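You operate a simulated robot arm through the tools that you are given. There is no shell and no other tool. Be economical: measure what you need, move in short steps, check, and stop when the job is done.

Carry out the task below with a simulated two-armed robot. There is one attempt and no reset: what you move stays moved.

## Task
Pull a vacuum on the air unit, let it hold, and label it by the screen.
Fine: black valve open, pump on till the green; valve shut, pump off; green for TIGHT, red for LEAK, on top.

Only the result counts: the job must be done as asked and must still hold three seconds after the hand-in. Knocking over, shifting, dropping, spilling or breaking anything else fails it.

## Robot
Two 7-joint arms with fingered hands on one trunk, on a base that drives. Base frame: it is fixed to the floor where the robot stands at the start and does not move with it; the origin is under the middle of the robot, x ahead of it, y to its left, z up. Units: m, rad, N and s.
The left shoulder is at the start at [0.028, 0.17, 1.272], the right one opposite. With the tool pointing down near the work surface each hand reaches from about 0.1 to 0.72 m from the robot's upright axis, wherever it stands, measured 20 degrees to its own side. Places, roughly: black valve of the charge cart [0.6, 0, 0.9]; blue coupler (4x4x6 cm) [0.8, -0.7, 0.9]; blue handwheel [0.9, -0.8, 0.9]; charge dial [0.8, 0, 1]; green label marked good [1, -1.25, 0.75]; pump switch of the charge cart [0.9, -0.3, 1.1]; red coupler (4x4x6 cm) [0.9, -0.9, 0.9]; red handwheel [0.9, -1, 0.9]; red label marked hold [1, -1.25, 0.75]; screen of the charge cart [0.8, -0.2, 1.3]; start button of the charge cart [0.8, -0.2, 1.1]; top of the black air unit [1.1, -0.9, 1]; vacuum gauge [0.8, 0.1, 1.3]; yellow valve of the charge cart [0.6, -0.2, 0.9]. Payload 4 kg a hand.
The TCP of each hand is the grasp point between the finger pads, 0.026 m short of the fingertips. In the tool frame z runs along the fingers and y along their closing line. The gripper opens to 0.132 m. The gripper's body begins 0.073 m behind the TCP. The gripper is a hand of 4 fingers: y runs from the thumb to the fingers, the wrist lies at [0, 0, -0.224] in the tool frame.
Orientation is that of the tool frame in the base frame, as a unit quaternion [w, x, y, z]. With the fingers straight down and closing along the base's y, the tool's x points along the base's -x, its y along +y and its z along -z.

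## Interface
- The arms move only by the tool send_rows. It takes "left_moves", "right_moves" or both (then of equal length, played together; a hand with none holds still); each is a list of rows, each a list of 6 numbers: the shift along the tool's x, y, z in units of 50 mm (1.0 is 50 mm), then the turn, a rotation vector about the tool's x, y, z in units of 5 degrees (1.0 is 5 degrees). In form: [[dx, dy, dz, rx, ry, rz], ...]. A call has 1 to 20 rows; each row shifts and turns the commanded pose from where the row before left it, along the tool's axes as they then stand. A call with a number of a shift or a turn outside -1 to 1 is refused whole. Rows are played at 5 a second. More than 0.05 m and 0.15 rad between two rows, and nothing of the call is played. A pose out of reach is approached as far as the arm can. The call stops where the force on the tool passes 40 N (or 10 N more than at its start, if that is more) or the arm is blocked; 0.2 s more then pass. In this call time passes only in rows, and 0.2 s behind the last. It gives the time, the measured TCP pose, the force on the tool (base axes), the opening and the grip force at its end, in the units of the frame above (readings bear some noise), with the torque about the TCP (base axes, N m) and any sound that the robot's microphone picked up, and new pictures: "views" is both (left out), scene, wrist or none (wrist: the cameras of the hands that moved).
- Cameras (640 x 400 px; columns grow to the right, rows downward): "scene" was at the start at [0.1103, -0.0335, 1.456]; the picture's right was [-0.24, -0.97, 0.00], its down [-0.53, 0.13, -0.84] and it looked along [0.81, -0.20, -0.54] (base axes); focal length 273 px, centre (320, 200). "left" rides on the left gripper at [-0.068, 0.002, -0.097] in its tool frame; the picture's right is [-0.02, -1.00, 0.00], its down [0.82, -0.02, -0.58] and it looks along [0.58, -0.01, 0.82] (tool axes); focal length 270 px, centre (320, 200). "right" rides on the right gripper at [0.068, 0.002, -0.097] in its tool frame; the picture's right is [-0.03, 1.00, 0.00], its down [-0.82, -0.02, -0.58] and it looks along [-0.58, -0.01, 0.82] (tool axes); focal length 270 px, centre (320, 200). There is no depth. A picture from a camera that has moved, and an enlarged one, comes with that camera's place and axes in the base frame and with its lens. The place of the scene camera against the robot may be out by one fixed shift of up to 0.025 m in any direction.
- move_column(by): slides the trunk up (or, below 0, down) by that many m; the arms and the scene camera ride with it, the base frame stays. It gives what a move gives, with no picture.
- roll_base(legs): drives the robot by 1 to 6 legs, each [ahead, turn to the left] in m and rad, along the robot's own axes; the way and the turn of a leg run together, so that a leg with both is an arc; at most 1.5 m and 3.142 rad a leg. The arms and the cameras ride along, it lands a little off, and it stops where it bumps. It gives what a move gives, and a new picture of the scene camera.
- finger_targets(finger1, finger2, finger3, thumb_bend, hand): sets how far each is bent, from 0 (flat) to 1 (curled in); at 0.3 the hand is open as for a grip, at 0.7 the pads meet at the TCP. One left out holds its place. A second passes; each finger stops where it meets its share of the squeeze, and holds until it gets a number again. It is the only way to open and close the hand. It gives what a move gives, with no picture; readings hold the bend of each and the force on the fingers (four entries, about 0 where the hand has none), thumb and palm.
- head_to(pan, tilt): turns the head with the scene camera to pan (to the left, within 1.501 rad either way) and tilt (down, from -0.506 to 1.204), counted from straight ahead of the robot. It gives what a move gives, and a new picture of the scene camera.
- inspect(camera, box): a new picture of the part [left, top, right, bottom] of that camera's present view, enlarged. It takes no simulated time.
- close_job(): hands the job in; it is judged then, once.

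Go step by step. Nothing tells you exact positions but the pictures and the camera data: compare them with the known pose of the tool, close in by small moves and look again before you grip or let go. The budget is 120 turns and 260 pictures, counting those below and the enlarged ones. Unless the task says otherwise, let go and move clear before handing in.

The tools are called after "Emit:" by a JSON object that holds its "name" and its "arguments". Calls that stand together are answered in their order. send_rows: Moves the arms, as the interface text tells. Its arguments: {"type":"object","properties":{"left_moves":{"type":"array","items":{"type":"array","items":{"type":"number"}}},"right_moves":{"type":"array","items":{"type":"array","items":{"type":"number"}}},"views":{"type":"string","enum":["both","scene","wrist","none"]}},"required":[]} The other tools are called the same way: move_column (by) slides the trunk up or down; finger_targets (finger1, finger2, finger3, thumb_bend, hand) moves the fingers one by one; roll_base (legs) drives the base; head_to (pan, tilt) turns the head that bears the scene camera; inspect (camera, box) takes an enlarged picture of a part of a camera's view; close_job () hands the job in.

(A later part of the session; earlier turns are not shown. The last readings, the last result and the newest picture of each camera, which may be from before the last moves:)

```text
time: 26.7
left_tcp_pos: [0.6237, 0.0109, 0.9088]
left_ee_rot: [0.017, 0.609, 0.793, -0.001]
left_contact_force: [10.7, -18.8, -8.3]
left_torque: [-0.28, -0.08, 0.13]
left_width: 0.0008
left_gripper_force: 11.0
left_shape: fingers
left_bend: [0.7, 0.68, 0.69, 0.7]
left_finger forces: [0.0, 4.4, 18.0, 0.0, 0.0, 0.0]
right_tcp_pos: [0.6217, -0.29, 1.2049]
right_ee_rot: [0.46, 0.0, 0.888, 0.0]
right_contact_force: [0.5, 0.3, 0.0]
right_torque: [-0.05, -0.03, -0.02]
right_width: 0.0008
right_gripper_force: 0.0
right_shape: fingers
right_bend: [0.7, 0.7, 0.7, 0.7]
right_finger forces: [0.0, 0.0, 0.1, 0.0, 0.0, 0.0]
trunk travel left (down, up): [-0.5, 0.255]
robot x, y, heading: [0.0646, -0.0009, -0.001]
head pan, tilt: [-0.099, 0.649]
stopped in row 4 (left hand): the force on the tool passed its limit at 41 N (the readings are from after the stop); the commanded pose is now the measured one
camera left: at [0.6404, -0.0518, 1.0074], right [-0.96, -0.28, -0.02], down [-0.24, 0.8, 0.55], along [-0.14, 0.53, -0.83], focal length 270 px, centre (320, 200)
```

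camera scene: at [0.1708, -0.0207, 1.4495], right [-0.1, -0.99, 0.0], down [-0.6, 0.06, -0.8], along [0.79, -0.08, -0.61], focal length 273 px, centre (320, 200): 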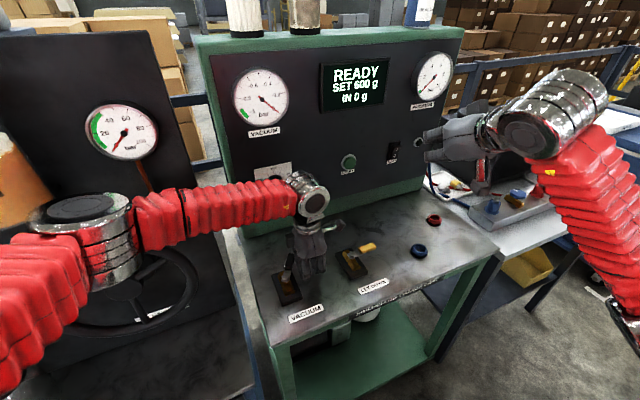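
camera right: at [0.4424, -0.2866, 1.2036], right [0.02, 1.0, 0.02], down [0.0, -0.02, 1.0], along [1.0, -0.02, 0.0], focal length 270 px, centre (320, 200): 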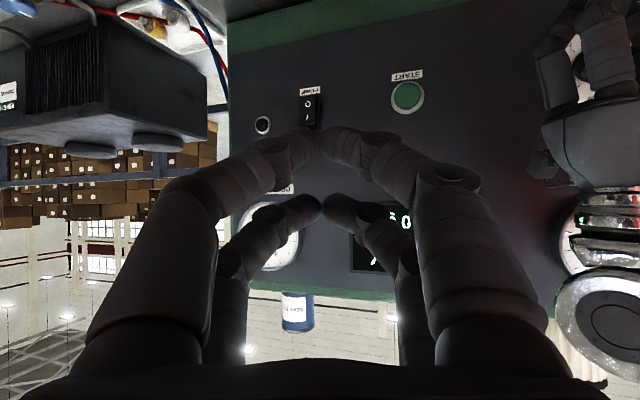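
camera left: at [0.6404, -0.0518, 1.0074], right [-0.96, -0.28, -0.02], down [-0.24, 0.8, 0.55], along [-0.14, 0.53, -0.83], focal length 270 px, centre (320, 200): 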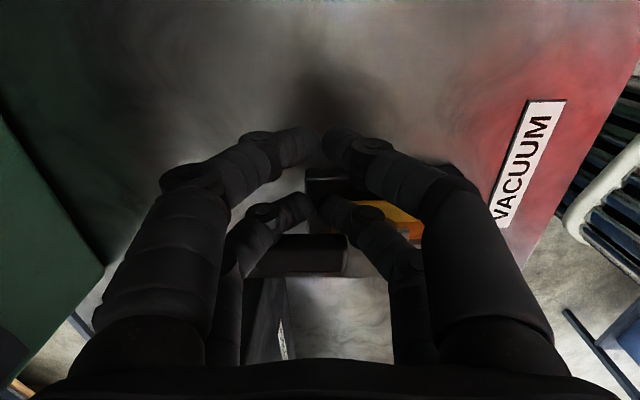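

The valve is fully open. The left hand lifts over to the lever's other side, ready to shut it, while the right hand nears the pump switch.

Emit:
{"name": "send_rows", "arguments": {"left_moves": [[-0.2, 0, 0, 0, 0, 0], [0, 0, -0.9, 0, 0, 0], [0, 0, -0.6, 0, 0, 0], [0.9, 0.15, 0, 0, 0, 0], [0.8, 0.12, 0, 0, 0, 0]], "right_moves": [[0.037, -0.098, 0.898, 0, 0, 0], [0.037, -0.098, 0.898, 0, 0, 0], [0.037, -0.098, 0.898, 0, 0, 0], [0.037, -0.098, 0.898, 0, 0, 0], [0.037, -0.098, 0.898, 0, 0, 0]], "views": "both"}}

```text
time: 27.9
left_tcp_pos: [0.6055, 0.0736, 0.9881]
left_ee_rot: [0.013, 0.614, 0.789, 0.008]
left_contact_force: [-0.4, 0.1, 1.1]
left_torque: [-0.01, 0.0, 0.0]
left_width: 0.0009
left_gripper_force: 0.0
left_shape: fingers
left_bend: [0.7, 0.7, 0.7, 0.7]
left_finger forces: [0.0, 0.0, 0.0, 0.1, 0.0, 0.0]
right_tcp_pos: [0.7919, -0.3276, 1.071]
right_ee_rot: [0.465, 0.004, 0.885, 0.005]
right_contact_force: [0.1, -0.9, 0.0]
right_torque: [0.01, 0.0, 0.0]
right_width: 0.001
right_gripper_force: 0.0
right_shape: fingers
right_bend: [0.7, 0.7, 0.7, 0.7]
right_finger forces: [0.0, 0.0, 0.0, 0.0, 0.0, 0.0]
trunk travel left (down, up): [-0.5, 0.255]
robot x, y, heading: [0.0581, -0.0017, -0.002]
head pan, tilt: [-0.099, 0.649]
camera scene: at [0.1598, -0.0381, 1.4501], right [-0.1, -0.99, -0.01], down [-0.6, 0.07, -0.8], along [0.8, -0.07, -0.6], focal length 273 px, centre (320, 200)
camera right: at [0.6735, -0.3255, 1.0702], right [0.02, 1.0, 0.03], down [-0.01, -0.03, 1.0], along [1.0, -0.02, 0.01], focal length 270 px, centre (320, 200)
camera left: at [0.6207, 0.009, 1.0854], right [-0.96, -0.27, -0.03], down [-0.24, 0.79, 0.57], along [-0.13, 0.55, -0.82], focal length 270 px, centre (320, 200)
```

scene: 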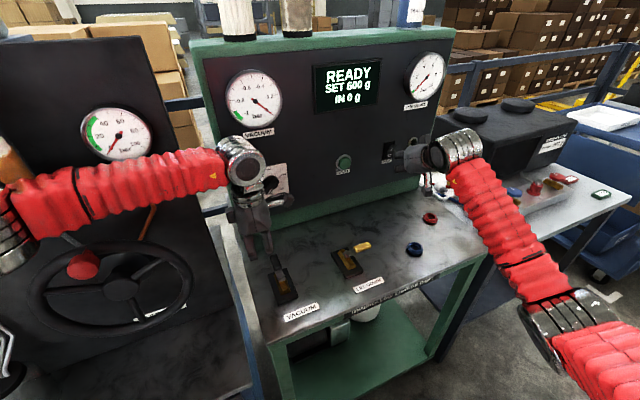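
right: 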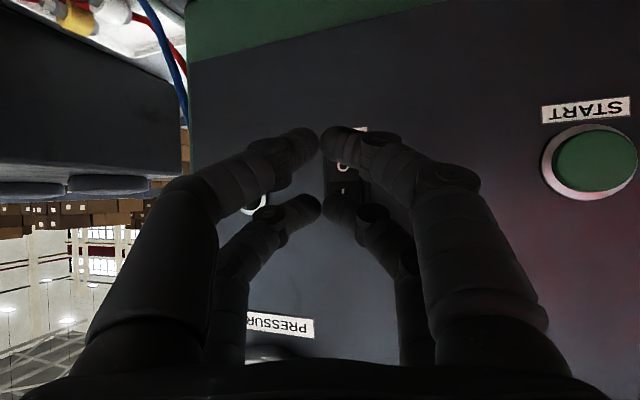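
left: 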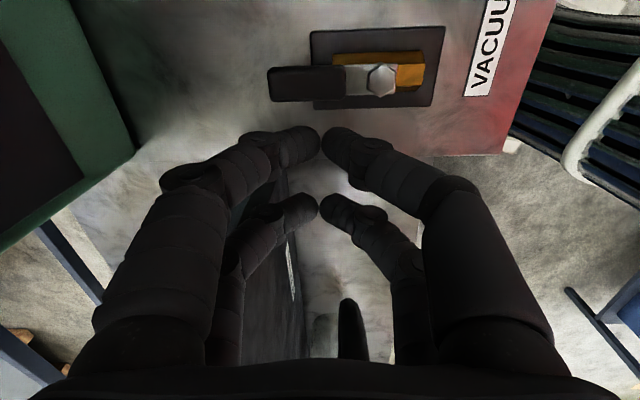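

The I half of the rocker is at about (0.893, -0.312, 1.064). I'll centre the leading fingertips on it and press in small steps.

Emit:
{"name": "send_rows", "arguments": {"right_moves": [[-0.215, 0.16, 0.375, 0, 0, 0], [-0.215, 0.16, 0.375, 0, 0, 0], [-0.058, 0, 0.082, 0, 0, 0], [-0.058, 0, 0.082, 0, 0, 0], [-0.058, 0, 0.082, 0, 0, 0], [-0.058, 0, 0.082, 0, 0, 0], [-0.058, 0, 0.082, 0, 0, 0]], "views": "both"}}

```text
time: 29.7
left_tcp_pos: [0.6042, 0.0801, 0.9903]
left_ee_rot: [0.017, 0.612, 0.791, 0.008]
left_contact_force: [-0.2, -0.3, -0.2]
left_torque: [-0.02, 0.0, 0.01]
left_width: 0.0008
left_gripper_force: 0.2
left_shape: fingers
left_bend: [0.7, 0.7, 0.7, 0.7]
left_finger forces: [0.0, 0.0, 0.1, 0.0, 0.0, 0.0]
right_tcp_pos: [0.8539, -0.3097, 1.0672]
right_ee_rot: [0.46, 0.003, 0.888, 0.002]
right_contact_force: [-17.9, -2.6, 2.5]
right_torque: [0.01, -0.12, -0.16]
right_width: 0.0013
right_gripper_force: 9.7
right_shape: fingers
right_bend: [0.7, 0.72, 0.7, 0.7]
right_finger forces: [0.1, 10.7, 9.3, 0.1, 0.1, 0.1]
trunk travel left (down, up): [-0.5, 0.255]
robot x, y, heading: [0.056, -0.0016, -0.006]
head pan, tilt: [-0.099, 0.649]
stopped in row 7 (right hand): the force on the tool passed its limit at 44 N (the readings are from after the stop); the commanded pose is now the measured one
camera scene: at [0.1552, -0.0308, 1.4507], right [-0.1, -0.99, -0.01], down [-0.59, 0.07, -0.8], along [0.8, -0.08, -0.6], focal length 273 px, centre (320, 200)
camera right: at [0.7357, -0.307, 1.0667], right [0.02, 1.0, 0.03], down [0.0, -0.03, 1.0], along [1.0, -0.02, 0.0], focal length 270 px, centre (320, 200)
```

scene: 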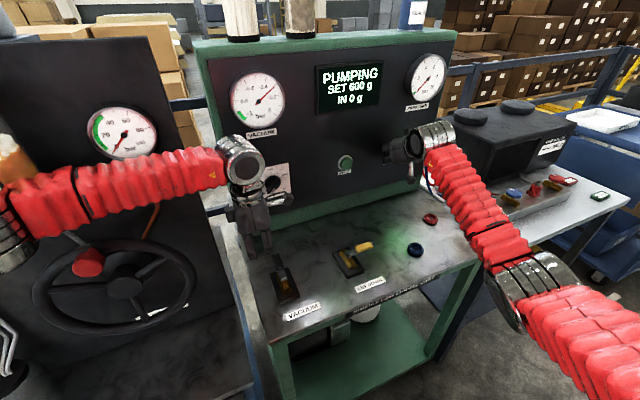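
right: 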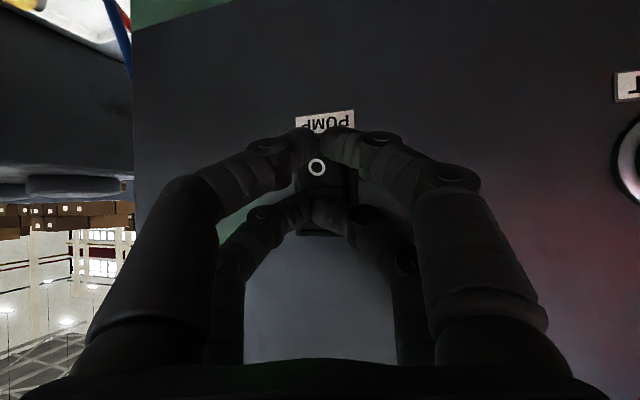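

PUMPING is on and the vacuum needle moves. The right hand backs off and lowers to the O half, the left hand comes down beside the lever to be ready.

Emit:
{"name": "send_rows", "arguments": {"left_moves": [[0.3, 0.2, 0, 0, 0, 0], [0, 0, 0.6, 0, 0, 0], [0, 0, 0.6, 0, 0, 0], [0, 0, 0.5, 0, 0, 0]], "right_moves": [[0.5, 0, -0.7, 0, 0, 0], [0.39, 0, 0.277, 0, 0, 0], [0, 0, 0, 0, 0, 0], [0, 0, 0, 0, 0, 0]], "views": "both"}}

Emit:
{"name": "inspect", "arguments": {"camera": "scene", "box": [200, 40, 460, 200]}}

```text
time: 30.7
left_tcp_pos: [0.6168, 0.1038, 0.9081]
left_ee_rot: [0.021, 0.608, 0.794, 0.006]
left_contact_force: [-0.2, 0.8, 0.8]
left_torque: [-0.01, 0.0, -0.02]
left_width: 0.0007
left_gripper_force: 0.1
left_shape: fingers
left_bend: [0.7, 0.7, 0.7, 0.7]
left_finger forces: [0.1, 0.1, 0.1, 0.0, 0.0, 0.1]
right_tcp_pos: [0.8112, -0.3036, 1.0432]
right_ee_rot: [0.461, 0.003, 0.888, 0.0]
right_contact_force: [0.5, 0.5, -0.1]
right_torque: [0.0, 0.02, 0.01]
right_width: 0.0015
right_gripper_force: 0.1
right_shape: fingers
right_bend: [0.7, 0.7, 0.7, 0.7]
right_finger forces: [0.0, 0.1, 0.1, 0.0, 0.0, 0.1]
trunk travel left (down, up): [-0.5, 0.255]
robot x, y, heading: [0.0613, -0.0014, -0.001]
head pan, tilt: [-0.099, 0.649]
camera scene: at [0.1559, -0.0256, 1.4509], right [-0.1, -0.99, 0.0], down [-0.59, 0.06, -0.8], along [0.8, -0.08, -0.6], focal length 273 px, centre (320, 200)
camera right: at [0.6941, -0.3017, 1.0435], right [0.02, 1.0, 0.02], down [0.0, -0.02, 1.0], along [1.0, -0.02, 0.0], focal length 270 px, centre (320, 200)
camera left: at [0.6318, 0.0401, 1.006], right [-0.96, -0.28, -0.03], down [-0.25, 0.79, 0.56], along [-0.13, 0.54, -0.83], focal length 270 px, centre (320, 200)
```

scene: 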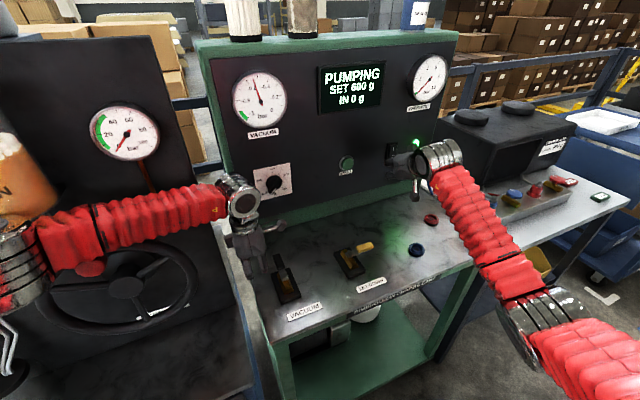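
right: 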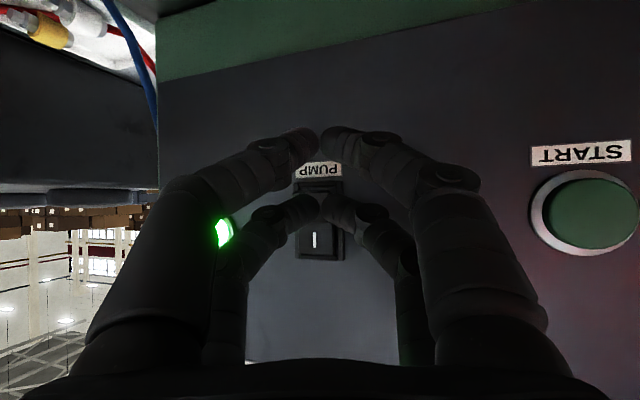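
left: 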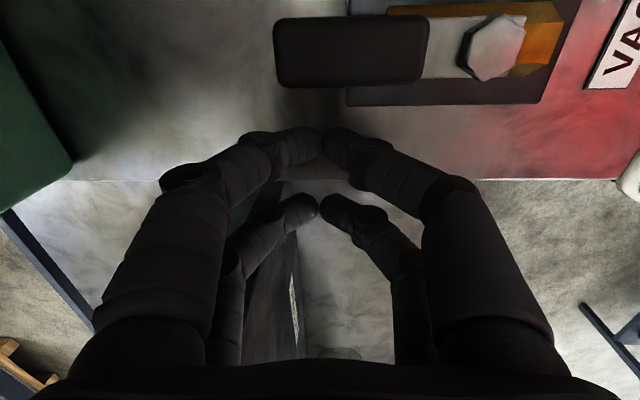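

```text
2.46 times, centred on (330, 120) of scene
camera zoom: at [0.1559, -0.0256, 1.4509], right [-0.1, -0.99, 0.0], down [-0.59, 0.06, -0.8], along [0.8, -0.08, -0.6], focal length 672 px, centre (295, 397)
```

zoom: 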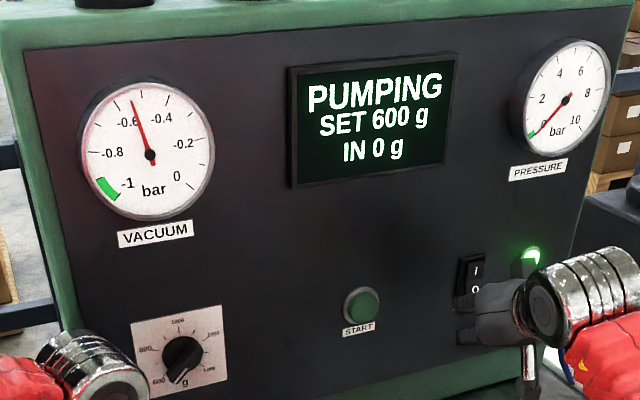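

The gauge reads about -0.58 and the green begins near -0.93. I'll wait two seconds and look again.

Emit:
{"name": "send_rows", "arguments": {"right_moves": [[0, 0, 0, 0, 0, 0], [0, 0, 0, 0, 0, 0], [0, 0, 0, 0, 0, 0], [0, 0, 0, 0, 0, 0], [0, 0, 0, 0, 0, 0], [0, 0, 0, 0, 0, 0], [0, 0, 0, 0, 0, 0], [0, 0, 0, 0, 0, 0], [0, 0, 0, 0, 0, 0], [0, 0, 0, 0, 0, 0]], "views": "none"}}

Emit:
{"name": "inspect", "arguments": {"camera": "scene", "box": [200, 40, 460, 200]}}

```text
time: 32.9
left_tcp_pos: [0.616, 0.1029, 0.9063]
left_ee_rot: [0.021, 0.61, 0.792, 0.006]
left_contact_force: [-0.4, -0.3, 0.2]
left_torque: [-0.01, 0.02, -0.02]
left_width: 0.0009
left_gripper_force: 0.0
left_shape: fingers
left_bend: [0.7, 0.7, 0.7, 0.7]
left_finger forces: [0.0, 0.0, 0.1, 0.0, 0.0, 0.0]
right_tcp_pos: [0.8114, -0.3048, 1.0443]
right_ee_rot: [0.461, 0.002, 0.887, -0.001]
right_contact_force: [0.6, 0.4, 0.2]
right_torque: [0.0, -0.02, -0.02]
right_width: 0.001
right_gripper_force: 0.0
right_shape: fingers
right_bend: [0.7, 0.7, 0.7, 0.7]
right_finger forces: [0.1, 0.0, 0.1, 0.0, 0.0, 0.0]
trunk travel left (down, up): [-0.5, 0.255]
robot x, y, heading: [0.0588, -0.0004, -0.002]
head pan, tilt: [-0.099, 0.649]
```

```text
2.46 times, centred on (330, 120) of scene
camera zoom: at [0.1554, -0.0243, 1.4508], right [-0.1, -0.99, 0.0], down [-0.59, 0.06, -0.8], along [0.8, -0.08, -0.6], focal length 672 px, centre (295, 397)
```

zoom: 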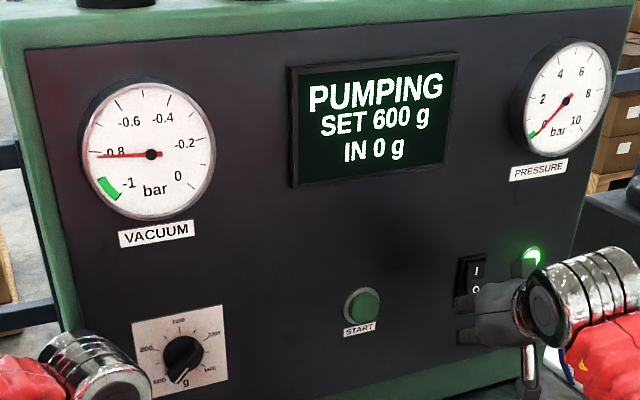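

-0.8 now; waiting another three seconds.

Emit:
{"name": "send_rows", "arguments": {"right_moves": [[0, 0, 0, 0, 0, 0], [0, 0, 0, 0, 0, 0], [0, 0, 0, 0, 0, 0], [0, 0, 0, 0, 0, 0], [0, 0, 0, 0, 0, 0], [0, 0, 0, 0, 0, 0], [0, 0, 0, 0, 0, 0], [0, 0, 0, 0, 0, 0], [0, 0, 0, 0, 0, 0], [0, 0, 0, 0, 0, 0], [0, 0, 0, 0, 0, 0], [0, 0, 0, 0, 0, 0], [0, 0, 0, 0, 0, 0], [0, 0, 0, 0, 0, 0], [0, 0, 0, 0, 0, 0], [0, 0, 0, 0, 0, 0]], "views": "none"}}

Emit:
{"name": "inspect", "arguments": {"camera": "scene", "box": [200, 40, 460, 200]}}

```text
time: 36.3
left_tcp_pos: [0.616, 0.104, 0.907]
left_ee_rot: [0.02, 0.61, 0.792, 0.007]
left_contact_force: [0.4, -0.3, 0.5]
left_torque: [0.05, -0.01, 0.0]
left_width: 0.0008
left_gripper_force: 0.0
left_shape: fingers
left_bend: [0.7, 0.7, 0.7, 0.7]
left_finger forces: [0.1, 0.0, 0.0, 0.1, 0.1, 0.0]
right_tcp_pos: [0.8113, -0.3042, 1.0449]
right_ee_rot: [0.461, 0.003, 0.887, 0.0]
right_contact_force: [-0.2, 0.2, -1.0]
right_torque: [0.0, 0.02, -0.02]
right_width: 0.0008
right_gripper_force: 0.0
right_shape: fingers
right_bend: [0.7, 0.7, 0.7, 0.7]
right_finger forces: [0.0, 0.1, 0.0, 0.0, 0.0, 0.1]
trunk travel left (down, up): [-0.5, 0.255]
robot x, y, heading: [0.0643, 0.0003, -0.003]
head pan, tilt: [-0.099, 0.649]
```

```text
2.46 times, centred on (330, 120) of scene
camera zoom: at [0.1555, -0.0245, 1.4508], right [-0.1, -0.99, 0.0], down [-0.59, 0.06, -0.8], along [0.8, -0.08, -0.6], focal length 672 px, centre (295, 397)
```

zoom: 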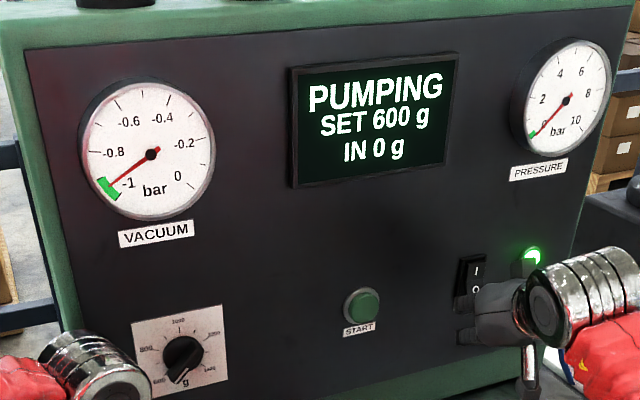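

The needle is in the green. Now shut the black valve by pushing the lever back.

Emit:
{"name": "send_rows", "arguments": {"left_moves": [[0, -0.2, 0, 0, 0, 0], [-0.2, 0, 0, 0, 0, 0], [-0.2, 0, 0, 0, 0, 0], [-0.2, 0, 0, 0, 0, 0], [-0.2, -0.04, 0, 0, 0, 0], [-0.2, -0.04, 0, 0, 0, 0], [-0.2, -0.12, 0, 0, 0, 0], [-0.2, -0.12, 0, 0, 0, 0], [-0.2, -0.1, 0, 0, 0, 0], [-0.2, -0.1, 0, 0, 0, 0]], "views": "both"}}

```text
time: 37.8
left_tcp_pos: [0.6206, 0.0579, 0.9007]
left_ee_rot: [0.007, 0.606, 0.795, 0.007]
left_contact_force: [-13.8, 16.1, 20.8]
left_torque: [-0.11, 0.28, -0.5]
left_width: 0.0018
left_gripper_force: 16.5
left_shape: fingers
left_bend: [0.7, 0.7, 0.7, 0.71]
left_finger forces: [0.0, 0.0, 10.2, 0.1, 23.4, 0.0]
right_tcp_pos: [0.8214, -0.3015, 1.0389]
right_ee_rot: [0.456, 0.002, 0.89, -0.003]
right_contact_force: [-0.6, 0.3, -0.4]
right_torque: [0.02, 0.0, 0.04]
right_width: 0.0013
right_gripper_force: 0.1
right_shape: fingers
right_bend: [0.7, 0.7, 0.7, 0.7]
right_finger forces: [0.0, 0.0, 0.1, 0.1, 0.0, 0.1]
trunk travel left (down, up): [-0.5, 0.255]
robot x, y, heading: [0.0613, -0.0042, 0.002]
head pan, tilt: [-0.099, 0.649]
stopped in row 7 (left hand): the force on the tool passed its limit at 47 N (the readings are from after the stop); the commanded pose is now the measured one
camera scene: at [0.1683, -0.0204, 1.4495], right [-0.1, -0.99, 0.0], down [-0.6, 0.06, -0.8], along [0.79, -0.08, -0.6], focal length 273 px, centre (320, 200)
camera left: at [0.6379, -0.0073, 0.9975], right [-0.96, -0.29, -0.02], down [-0.25, 0.78, 0.58], along [-0.15, 0.56, -0.82], focal length 270 px, centre (320, 200)
```

scene: 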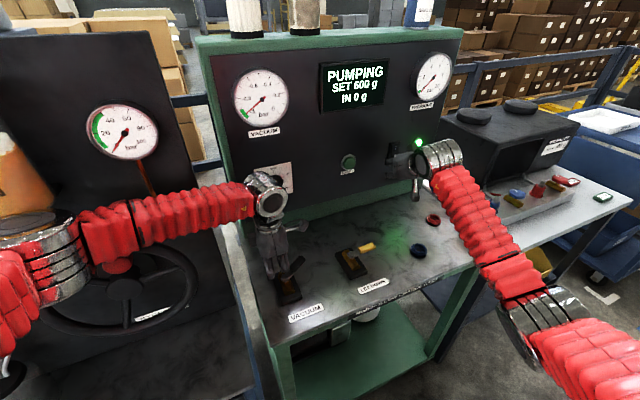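
left: 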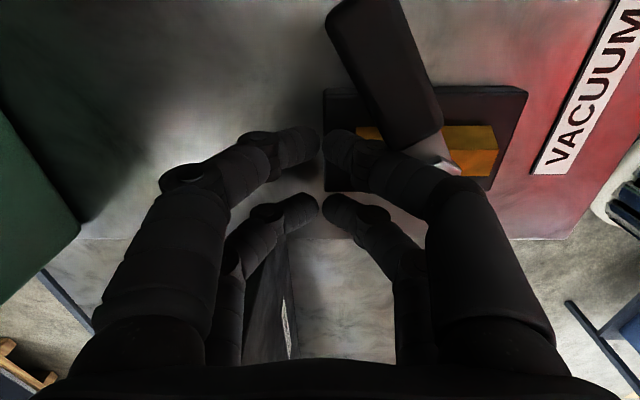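

The fingers caught the valve's base plate with the lever half way. I'll lift a centimetre and go on.

Emit:
{"name": "send_rows", "arguments": {"left_moves": [[0.05, 0.1, -0.25, 0, 0, 0], [-0.2, 0, 0, 0, 0, 0], [-0.2, 0, 0, 0, 0, 0], [-0.2, -0.1, 0, 0, 0, 0], [-0.2, -0.1, 0, 0, 0, 0], [-0.2, -0.15, 0, 0, 0, 0], [0, -0.15, 0, 0, 0, 0], [0, -0.15, 0, 0, 0, 0]], "views": "both"}}

```text
time: 39.6
left_tcp_pos: [0.6188, 0.0109, 0.9146]
left_ee_rot: [0.012, 0.6, 0.8, 0.016]
left_contact_force: [15.9, 7.7, 5.1]
left_torque: [-0.12, -0.01, 0.04]
left_width: 0.0002
left_gripper_force: 10.6
left_shape: fingers
left_bend: [0.67, 0.68, 0.71, 0.74]
left_finger forces: [0.1, 0.1, 8.1, 0.1, 12.3, 0.0]
right_tcp_pos: [0.8231, -0.302, 1.0386]
right_ee_rot: [0.456, 0.002, 0.89, -0.002]
right_contact_force: [-0.4, 0.0, 0.8]
right_torque: [0.02, -0.03, -0.01]
right_width: 0.0012
right_gripper_force: 0.0
right_shape: fingers
right_bend: [0.7, 0.7, 0.7, 0.7]
right_finger forces: [0.1, 0.0, 0.0, 0.1, 0.1, 0.0]
trunk travel left (down, up): [-0.5, 0.255]
robot x, y, heading: [0.066, 0.0013, -0.004]
head pan, tilt: [-0.099, 0.649]
stopped in row 8 (left hand): the force on the tool passed its limit at 42 N (the readings are from after the stop); the commanded pose is now the measured one
camera scene: at [0.1712, -0.0213, 1.4495], right [-0.1, -0.99, 0.0], down [-0.6, 0.06, -0.8], along [0.79, -0.08, -0.61], focal length 273 px, centre (320, 200)
camera left: at [0.6354, -0.0544, 1.0115], right [-0.95, -0.3, -0.04], down [-0.27, 0.77, 0.58], along [-0.14, 0.56, -0.82], focal length 270 px, centre (320, 200)
```

scene: 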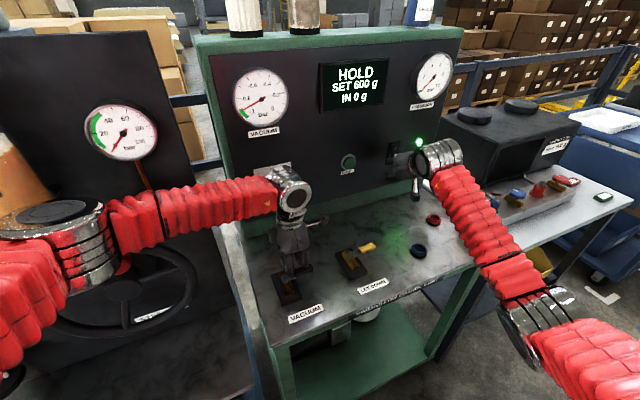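
left: 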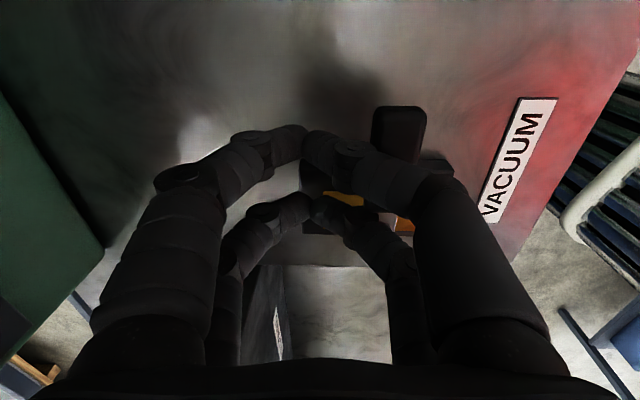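

The screen says HOLD. Left backs off and lifts; the right presses the pump's O half.

Emit:
{"name": "send_rows", "arguments": {"left_moves": [[0, 0.2, 0, 0, 0, 0], [0, 0, -0.6, 0, 0, 0], [0, 0, -0.6, 0, 0, 0], [0, 0, 0, 0, 0, 0], [0, 0, 0, 0, 0, 0], [0, 0, 0, 0, 0, 0], [0, 0, 0, 0, 0, 0], [0, 0, 0, 0, 0, 0], [0, 0, 0, 0, 0, 0]], "right_moves": [[-0.1, -0.2, 0.05, 0, 0, 0], [-0.115, 0, 0.163, 0, 0, 0], [-0.115, 0, 0.163, 0, 0, 0], [-0.058, 0, 0.082, 0, 0, 0], [-0.058, 0, 0.082, 0, 0, 0], [-0.058, 0, 0.082, 0, 0, 0], [-0.058, 0, 0.082, 0, 0, 0], [-0.058, 0, 0.082, 0, 0, 0], [-0.058, 0, 0.082, 0, 0, 0]], "views": "both"}}

Emit:
{"name": "inspect", "arguments": {"camera": "scene", "box": [200, 40, 460, 200]}}

```text
time: 41.0
left_tcp_pos: [0.6197, 0.0111, 0.9757]
left_ee_rot: [0.012, 0.603, 0.798, 0.013]
left_contact_force: [-0.7, 0.1, 0.2]
left_torque: [0.03, -0.01, 0.0]
left_width: 0.0012
left_gripper_force: 0.0
left_shape: fingers
left_bend: [0.7, 0.7, 0.7, 0.7]
left_finger forces: [0.0, 0.0, 0.0, 0.1, 0.0, 0.0]
right_tcp_pos: [0.855, -0.3127, 1.0384]
right_ee_rot: [0.449, 0.003, 0.893, -0.004]
right_contact_force: [-25.9, -1.3, 4.5]
right_torque: [-0.02, -0.29, -0.05]
right_width: 0.0012
right_gripper_force: 15.4
right_shape: fingers
right_bend: [0.7, 0.73, 0.71, 0.7]
right_finger forces: [0.1, 17.9, 13.6, 0.0, 0.0, 0.0]
trunk travel left (down, up): [-0.5, 0.255]
robot x, y, heading: [0.0593, 0.0026, -0.001]
head pan, tilt: [-0.099, 0.649]
stopped in row 7 (right hand): the force on the tool passed its limit at 44 N (the readings are from after the stop); the commanded pose is now the measured one
camera scene: at [0.1656, -0.0207, 1.4501], right [-0.1, -0.99, 0.0], down [-0.6, 0.06, -0.8], along [0.79, -0.08, -0.6], focal length 273 px, centre (320, 200)
camera right: at [0.7375, -0.3103, 1.04], right [0.02, 1.0, 0.02], down [0.02, -0.02, 1.0], along [1.0, -0.02, -0.02], focal length 270 px, centre (320, 200)
camera left: at [0.6361, -0.0548, 1.0732], right [-0.95, -0.3, -0.03], down [-0.26, 0.78, 0.57], along [-0.14, 0.56, -0.82], focal length 270 px, centre (320, 200)
```

scene: 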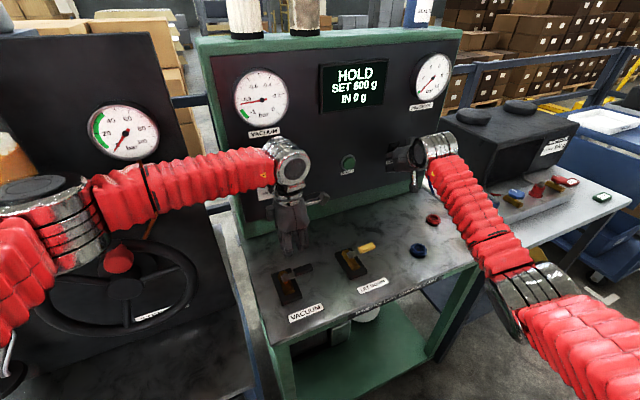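
right: 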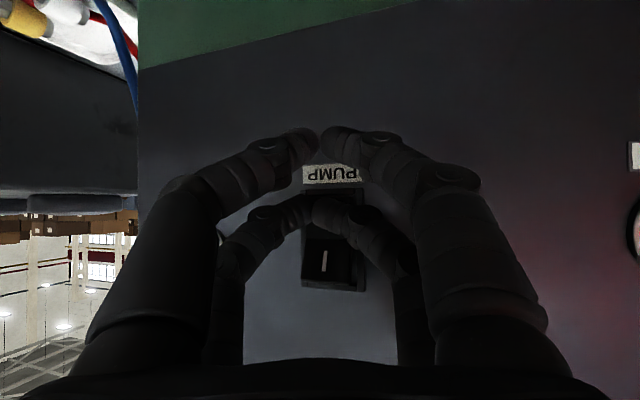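
left: 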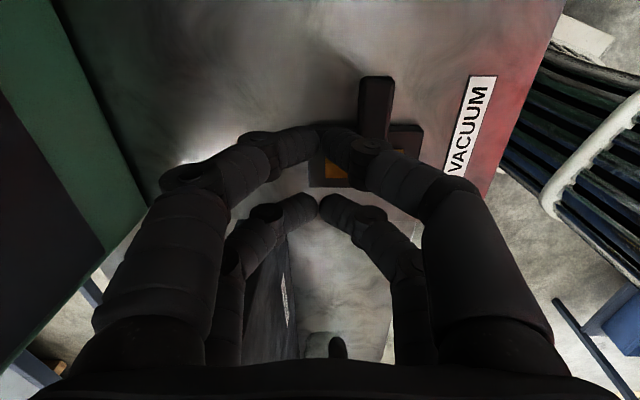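

```text
2.46 times, centred on (330, 120) of scene
camera zoom: at [0.1656, -0.0207, 1.4501], right [-0.1, -0.99, 0.0], down [-0.6, 0.06, -0.8], along [0.79, -0.08, -0.6], focal length 672 px, centre (295, 397)
```

zoom: 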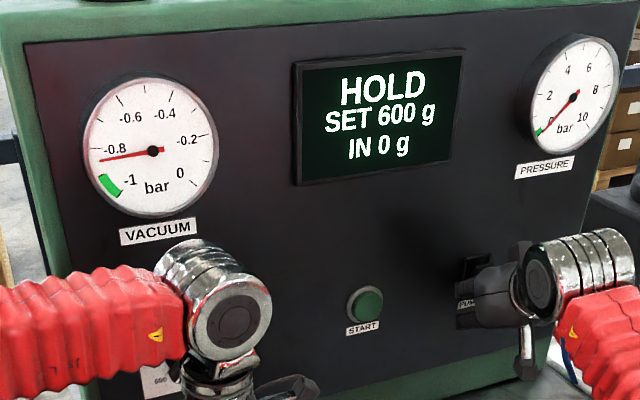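

The pump is off and the needle is creeping back, which hints at a leak. I'll back both hands off while waiting for the screen's verdict.

Emit:
{"name": "send_rows", "arguments": {"right_moves": [[0.577, 0, -0.817, 0, 0, 0], [0.577, 0, -0.817, 0, 0, 0], [0.577, 0, -0.817, 0, 0, 0], [0.577, 0, -0.817, 0, 0, 0], [-0.8, 0, -0.577, 0, 0, 0], [-0.8, 0, -0.577, 0, 0, 0], [-0.8, 0, -0.577, 0, 0, 0], [0, 0, 0, 0, 0, 0], [0, 0, 0, 0, 0, 0], [0, 0, 0, 0, 0, 0]], "left_moves": [[0, 0, -0.9, 0, 0, 0], [0, 0, -0.9, 0, 0, 0], [0, 0, -0.9, 0, 0, 0], [0, 0, -0.9, 0, 0, 0], [0, 0, 0, 0, 0, 0], [0, -1, 0, 0, 0, 0], [0, -1, 0, 0, 0, 0], [0, -1, 0, 0, 0, 0], [0, 0, 0, 0, 0, 0], [0, 0, 0, 0, 0, 0]], "views": "scene"}}

Emit:
{"name": "inspect", "arguments": {"camera": "scene", "box": [200, 40, 460, 200]}}

Emit:
{"name": "inspect", "arguments": {"camera": "scene", "box": [220, 210, 420, 335]}}

```text
time: 43.2
left_tcp_pos: [0.4715, -0.032, 1.1489]
left_ee_rot: [0.01, 0.603, 0.798, 0.013]
left_contact_force: [-0.5, -0.3, 0.4]
left_torque: [0.0, 0.0, 0.03]
left_width: 0.0013
left_gripper_force: 0.0
left_shape: fingers
left_bend: [0.7, 0.7, 0.7, 0.7]
left_finger forces: [0.0, 0.0, 0.0, 0.0, 0.0, 0.0]
right_tcp_pos: [0.6613, -0.3115, 1.1873]
right_ee_rot: [0.45, 0.002, 0.893, -0.002]
right_contact_force: [0.0, -0.3, 0.6]
right_torque: [-0.01, -0.01, -0.01]
right_width: 0.001
right_gripper_force: 0.1
right_shape: fingers
right_bend: [0.7, 0.7, 0.7, 0.7]
right_finger forces: [0.0, 0.1, 0.1, 0.1, 0.0, 0.1]
trunk travel left (down, up): [-0.5, 0.255]
robot x, y, heading: [0.0644, -0.0005, -0.002]
head pan, tilt: [-0.099, 0.649]
camera scene: at [0.1701, -0.0212, 1.4496], right [-0.1, -0.99, 0.0], down [-0.6, 0.06, -0.8], along [0.79, -0.08, -0.6], focal length 273 px, centre (320, 200)
```

scene: 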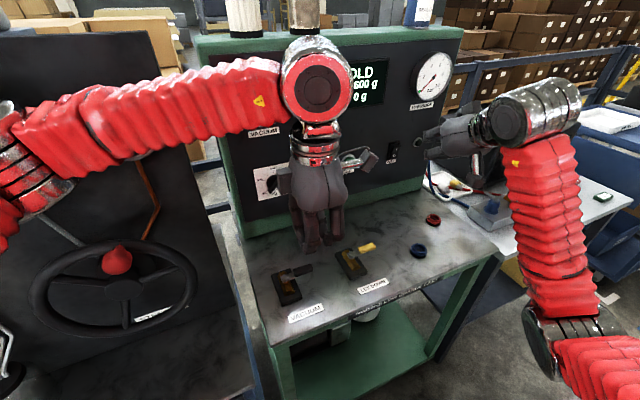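

```text
2.46 times, centred on (330, 120) of scene
camera zoom: at [0.1701, -0.0212, 1.4496], right [-0.1, -0.99, 0.0], down [-0.6, 0.06, -0.8], along [0.79, -0.08, -0.6], focal length 672 px, centre (295, 397)
```

zoom: 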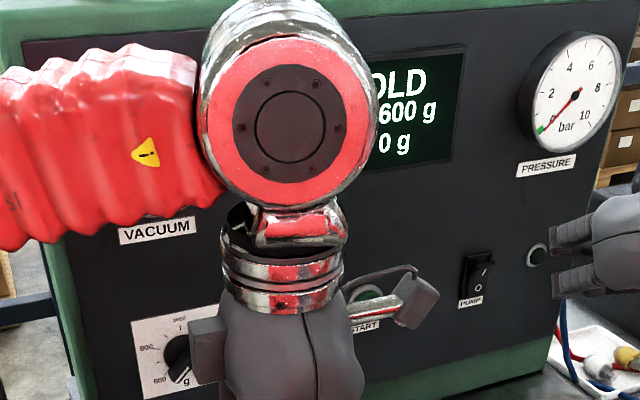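

```text
3.20 times, centred on (320, 272) of scene
camera zoom: at [0.1701, -0.0212, 1.4496], right [-0.1, -0.99, 0.0], down [-0.6, 0.06, -0.8], along [0.79, -0.08, -0.6], focal length 873 px, centre (320, -32)
```

zoom: 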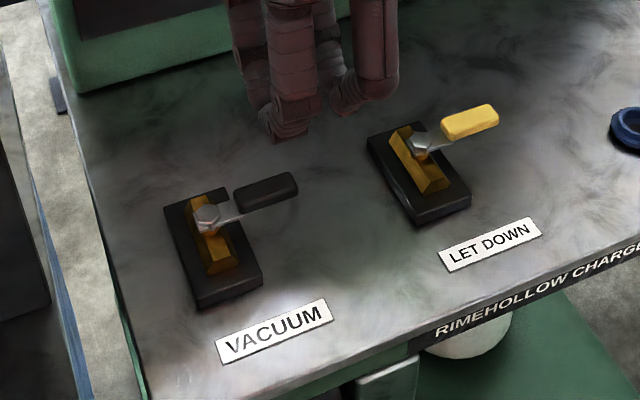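

The black valve is back at its original shut position. The left hand moves out of the screen's view while time passes.

Emit:
{"name": "send_rows", "arguments": {"left_moves": [[1, 0, 0, 0, 0, 0], [1, 0, 0, 0, 0, 0], [1, 0, 0, 0, 0, 0], [1, 0, 0, 0, 0, 0], [0, 0, 0, 0, 0, 0], [0, 0, 0, 0, 0, 0], [0, 0, 0, 0, 0, 0], [0, 0, 0, 0, 0, 0], [0, 0, 0, 0, 0, 0], [0, 0, 0, 0, 0, 0]], "views": "none"}}

Emit:
{"name": "head_to", "arguments": {"pan": -0.5, "tilt": 0.6}}

Emit:
{"name": "inspect", "arguments": {"camera": "scene", "box": [0, 0, 320, 200]}}

```text
time: 45.4
left_tcp_pos: [0.419, 0.1605, 1.1492]
left_ee_rot: [0.011, 0.603, 0.797, 0.011]
left_contact_force: [0.8, -1.2, -0.6]
left_torque: [0.02, -0.02, -0.02]
left_width: 0.001
left_gripper_force: 0.1
left_shape: fingers
left_bend: [0.7, 0.7, 0.7, 0.7]
left_finger forces: [0.0, 0.0, 0.1, 0.0, 0.1, 0.1]
right_tcp_pos: [0.6622, -0.3111, 1.1868]
right_ee_rot: [0.45, 0.003, 0.893, -0.004]
right_contact_force: [0.2, -0.1, 0.4]
right_torque: [-0.04, 0.02, -0.04]
right_width: 0.0011
right_gripper_force: 0.0
right_shape: fingers
right_bend: [0.7, 0.7, 0.7, 0.7]
right_finger forces: [0.0, 0.1, 0.0, 0.1, 0.0, 0.0]
trunk travel left (down, up): [-0.5, 0.255]
robot x, y, heading: [0.0594, 0.0014, -0.003]
head pan, tilt: [-0.099, 0.649]
```

```text
time: 46.3
left_tcp_pos: [0.4193, 0.1615, 1.1501]
left_ee_rot: [0.01, 0.603, 0.798, 0.012]
left_contact_force: [0.8, 0.5, 0.1]
left_torque: [-0.01, 0.02, -0.01]
left_width: 0.0011
left_gripper_force: 0.1
left_shape: fingers
left_bend: [0.7, 0.7, 0.7, 0.7]
left_finger forces: [0.0, 0.1, 0.0, 0.1, 0.0, 0.0]
right_tcp_pos: [0.6624, -0.3117, 1.1878]
right_ee_rot: [0.449, 0.002, 0.893, -0.003]
right_contact_force: [-0.1, -0.2, 0.2]
right_torque: [-0.03, 0.0, 0.02]
right_width: 0.0013
right_gripper_force: 0.2
right_shape: fingers
right_bend: [0.7, 0.7, 0.7, 0.7]
right_finger forces: [0.1, 0.0, 0.1, 0.1, 0.0, 0.0]
trunk travel left (down, up): [-0.5, 0.255]
robot x, y, heading: [0.0629, 0.0017, 0.005]
head pan, tilt: [-0.499, 0.6]
camera scene: at [0.1618, -0.0543, 1.4538], right [-0.48, -0.88, 0.0], down [-0.5, 0.27, -0.82], along [0.72, -0.4, -0.57], focal length 273 px, centre (320, 200)
```

scene: 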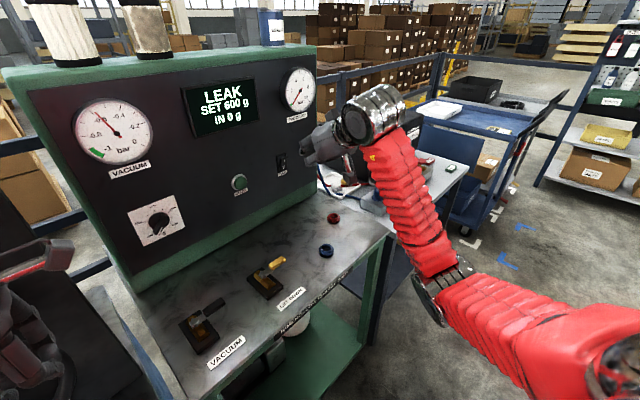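

```text
2.00 times, centred on (160, 100) of scene
camera zoom: at [0.1618, -0.0543, 1.4538], right [-0.48, -0.88, 0.0], down [-0.5, 0.27, -0.82], along [0.72, -0.4, -0.57], focal length 546 px, centre (640, 400)
```

zoom: 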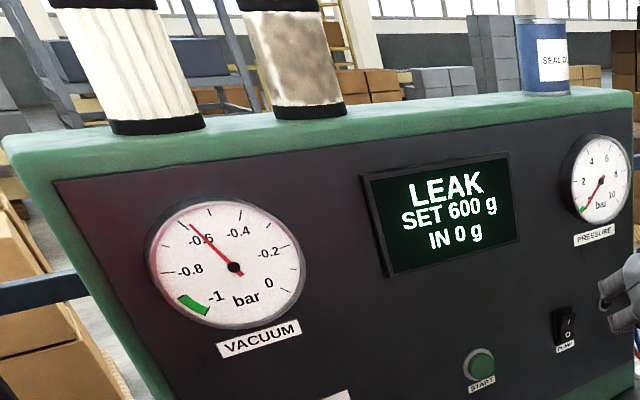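

The screen says LEAK, so the red label goes on the unit's top. I'll back away from the cart and drive toward the bench with the labels, checking on the way.

Emit:
{"name": "roll_base", "arguments": {"legs": [[-0.3, 0], [0, -1.04]]}}

Emit:
{"name": "head_to", "arguments": {"pan": 0.0, "tilt": 0.6}}

```text
time: 51.2
left_tcp_pos: [0.0897, -0.2236, 1.151]
left_ee_rot: [0.013, 0.913, 0.409, 0.008]
left_contact_force: [-1.4, -0.4, -0.5]
left_torque: [0.03, -0.07, 0.01]
left_width: 0.001
left_gripper_force: 0.1
left_shape: fingers
left_bend: [0.7, 0.7, 0.7, 0.7]
left_finger forces: [0.1, 0.0, 0.0, 0.0, 0.0, 0.1]
right_tcp_pos: [-0.1798, -0.6804, 1.1866]
right_ee_rot: [0.395, 0.433, 0.781, -0.217]
right_contact_force: [-0.8, -0.8, -0.1]
right_torque: [0.01, -0.04, 0.1]
right_width: 0.001
right_gripper_force: 0.1
right_shape: fingers
right_bend: [0.7, 0.7, 0.7, 0.7]
right_finger forces: [0.0, 0.1, 0.0, 0.1, 0.0, 0.1]
trunk travel left (down, up): [-0.5, 0.255]
robot x, y, heading: [-0.1893, 0.0271, -1.031]
head pan, tilt: [-0.499, 0.6]
stopped in leg 2: the robot was blocked; the commanded pose is now the measured one
camera scene: at [-0.1776, -0.0958, 1.4535], right [-1.0, -0.04, 0.0], down [-0.02, 0.57, -0.82], along [0.03, -0.82, -0.57], focal length 273 px, centre (320, 200)
```

scene: 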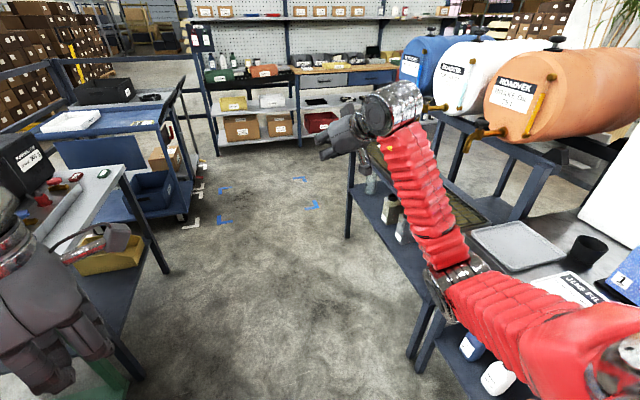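

```text
time: 52.1
left_tcp_pos: [0.0914, -0.2205, 1.1491]
left_ee_rot: [0.013, 0.912, 0.409, 0.005]
left_contact_force: [0.8, 0.0, -0.3]
left_torque: [0.0, 0.01, -0.01]
left_width: 0.0012
left_gripper_force: 0.0
left_shape: fingers
left_bend: [0.7, 0.7, 0.7, 0.7]
left_finger forces: [0.0, 0.0, 0.1, 0.1, 0.0, 0.0]
right_tcp_pos: [-0.1754, -0.6786, 1.1886]
right_ee_rot: [0.393, 0.431, 0.782, -0.219]
right_contact_force: [-0.3, 0.3, 0.5]
right_torque: [0.01, -0.03, -0.01]
right_width: 0.0012
right_gripper_force: 0.0
right_shape: fingers
right_bend: [0.7, 0.7, 0.7, 0.7]
right_finger forces: [0.0, 0.0, 0.0, 0.0, 0.0, 0.1]
trunk travel left (down, up): [-0.5, 0.255]
robot x, y, heading: [-0.1902, 0.0283, -1.034]
head pan, tilt: [0.0, 0.6]
camera scene: at [-0.1312, -0.0796, 1.4538], right [-0.86, -0.51, 0.0], down [-0.29, 0.49, -0.82], along [0.42, -0.71, -0.57], focal length 273 px, centre (320, 200)
```

scene: 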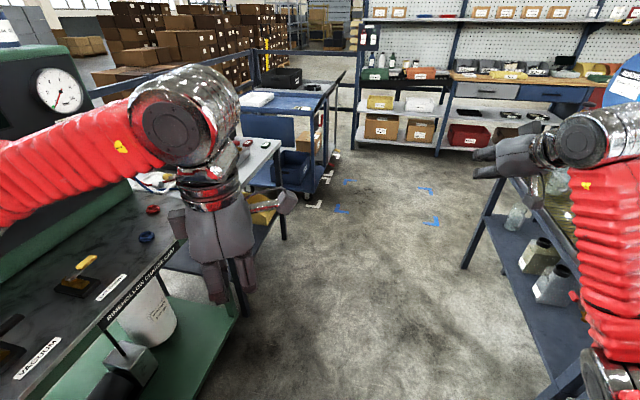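

The turn was blocked just short; I'll look to the right to see what touches.

Emit:
{"name": "head_to", "arguments": {"pan": -1.0, "tilt": 0.95}}

Emit:
{"name": "head_to", "arguments": {"pan": 1.3, "tilt": 0.9}}

```text
time: 53.4
left_tcp_pos: [0.0905, -0.2217, 1.1503]
left_ee_rot: [0.013, 0.912, 0.409, 0.005]
left_contact_force: [0.1, 0.2, -0.7]
left_torque: [-0.01, -0.01, 0.02]
left_width: 0.0011
left_gripper_force: 0.1
left_shape: fingers
left_bend: [0.7, 0.7, 0.7, 0.7]
left_finger forces: [0.0, 0.0, 0.0, 0.1, 0.1, 0.1]
right_tcp_pos: [-0.1761, -0.6786, 1.1883]
right_ee_rot: [0.394, 0.431, 0.782, -0.218]
right_contact_force: [0.3, -0.5, 0.9]
right_torque: [-0.01, 0.01, -0.01]
right_width: 0.0009
right_gripper_force: 0.1
right_shape: fingers
right_bend: [0.7, 0.7, 0.7, 0.7]
right_finger forces: [0.0, 0.1, 0.0, 0.0, 0.0, 0.0]
trunk travel left (down, up): [-0.5, 0.255]
robot x, y, heading: [-0.1891, 0.0307, -1.031]
head pan, tilt: [-1.0, 0.949]
camera scene: at [-0.209, -0.0687, 1.4255], right [-0.9, 0.44, 0.0], down [0.36, 0.73, -0.58], along [-0.26, -0.52, -0.81], focal length 273 px, centre (320, 200)
```

scene: 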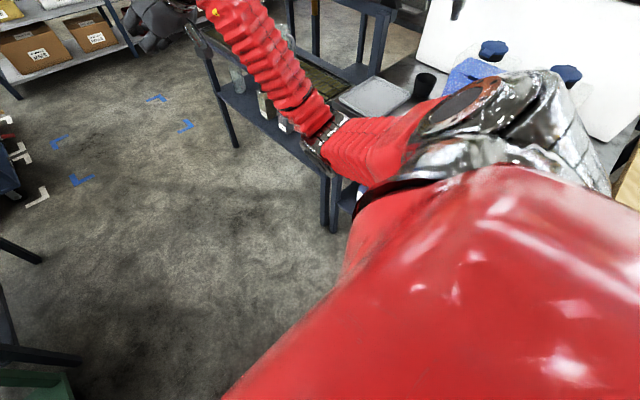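

```text
time: 55.5
left_tcp_pos: [0.0915, -0.2211, 1.1493]
left_ee_rot: [0.014, 0.912, 0.41, 0.006]
left_contact_force: [-0.1, 0.2, 0.1]
left_torque: [0.0, 0.02, -0.05]
left_width: 0.0009
left_gripper_force: 0.1
left_shape: fingers
left_bend: [0.7, 0.7, 0.7, 0.7]
left_finger forces: [0.1, 0.0, 0.1, 0.1, 0.1, 0.1]
right_tcp_pos: [-0.1766, -0.6787, 1.1888]
right_ee_rot: [0.394, 0.431, 0.782, -0.218]
right_contact_force: [0.6, 0.1, 0.1]
right_torque: [0.01, 0.02, 0.0]
right_width: 0.001
right_gripper_force: 0.0
right_shape: fingers
right_bend: [0.7, 0.7, 0.7, 0.7]
right_finger forces: [0.1, 0.0, 0.0, 0.0, 0.0, 0.0]
trunk travel left (down, up): [-0.5, 0.255]
robot x, y, heading: [-0.1893, 0.0252, -1.027]
head pan, tilt: [1.3, 0.901]
camera scene: at [-0.1039, 0.0164, 1.4291], right [0.26, -0.96, 0.0], down [-0.76, -0.21, -0.62], along [0.6, 0.16, -0.78], focal length 273 px, centre (320, 200)
```

scene: 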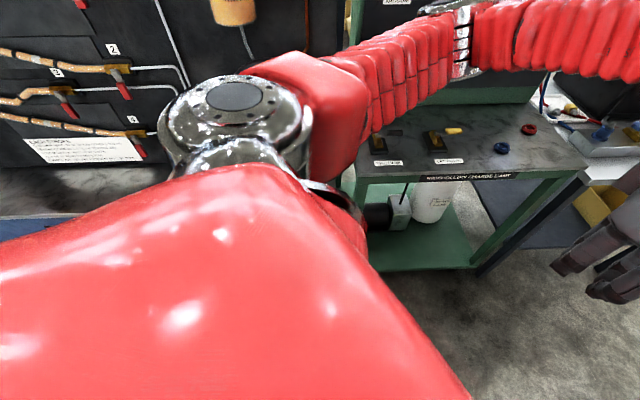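

Nothing visible is displaced; the right elbow stands close to the bench behind, so moving ahead takes me away. I'll drive partway and look.

Emit:
{"name": "roll_base", "arguments": {"legs": [[0.7, 0]]}}

Emit:
{"name": "head_to", "arguments": {"pan": 0.6, "tilt": 0.6}}

```text
time: 59.4
left_tcp_pos: [0.4519, -0.8207, 1.1492]
left_ee_rot: [0.014, 0.912, 0.409, 0.006]
left_contact_force: [0.2, -0.8, 0.1]
left_torque: [0.01, 0.03, 0.0]
left_width: 0.001
left_gripper_force: 0.1
left_shape: fingers
left_bend: [0.7, 0.7, 0.7, 0.7]
left_finger forces: [0.0, 0.1, 0.0, 0.0, 0.0, 0.0]
right_tcp_pos: [0.1828, -1.2788, 1.1886]
right_ee_rot: [0.393, 0.432, 0.781, -0.219]
right_contact_force: [0.2, 0.1, 0.4]
right_torque: [0.01, -0.05, 0.0]
right_width: 0.0011
right_gripper_force: 0.0
right_shape: fingers
right_bend: [0.7, 0.7, 0.7, 0.7]
right_finger forces: [0.0, 0.0, 0.1, 0.0, 0.0, 0.0]
trunk travel left (down, up): [-0.5, 0.255]
robot x, y, heading: [0.1708, -0.5779, -1.027]
head pan, tilt: [1.3, 0.901]
camera scene: at [0.2554, -0.5845, 1.429], right [0.27, -0.96, 0.0], down [-0.76, -0.21, -0.62], along [0.6, 0.17, -0.78], focal length 273 px, centre (320, 200)
```

scene: 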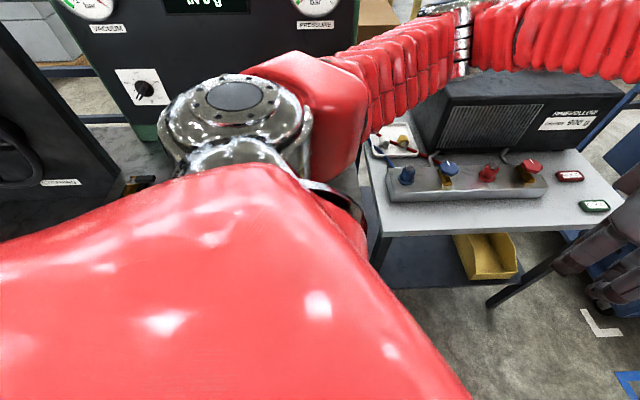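

```text
time: 60.5
left_tcp_pos: [0.4502, -0.8216, 1.1509]
left_ee_rot: [0.013, 0.912, 0.409, 0.005]
left_contact_force: [0.6, 0.2, -0.3]
left_torque: [-0.03, 0.02, 0.0]
left_width: 0.0012
left_gripper_force: 0.0
left_shape: fingers
left_bend: [0.7, 0.7, 0.7, 0.7]
left_finger forces: [0.0, 0.1, 0.0, 0.1, 0.0, 0.0]
right_tcp_pos: [0.1835, -1.2789, 1.1876]
right_ee_rot: [0.393, 0.431, 0.782, -0.218]
right_contact_force: [0.3, -0.4, 0.2]
right_torque: [0.0, -0.02, -0.03]
right_width: 0.0012
right_gripper_force: 0.0
right_shape: fingers
right_bend: [0.7, 0.7, 0.7, 0.7]
right_finger forces: [0.1, 0.0, 0.0, 0.0, 0.0, 0.0]
trunk travel left (down, up): [-0.5, 0.255]
robot x, y, heading: [0.1679, -0.5746, -1.031]
head pan, tilt: [0.6, 0.6]
camera scene: at [0.2626, -0.6407, 1.4538], right [-0.42, -0.91, 0.0], down [-0.51, 0.24, -0.82], along [0.75, -0.34, -0.57], focal length 273 px, centre (320, 200)
```

scene: 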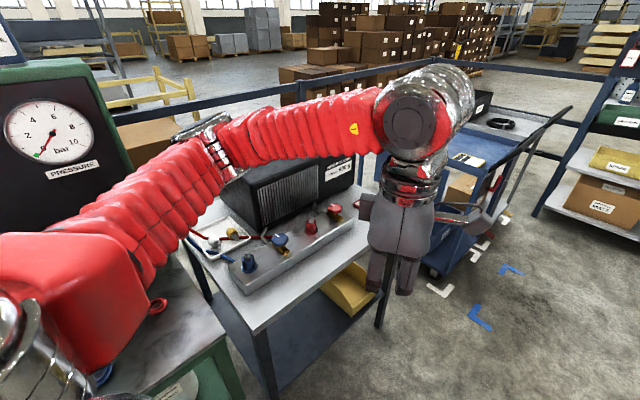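

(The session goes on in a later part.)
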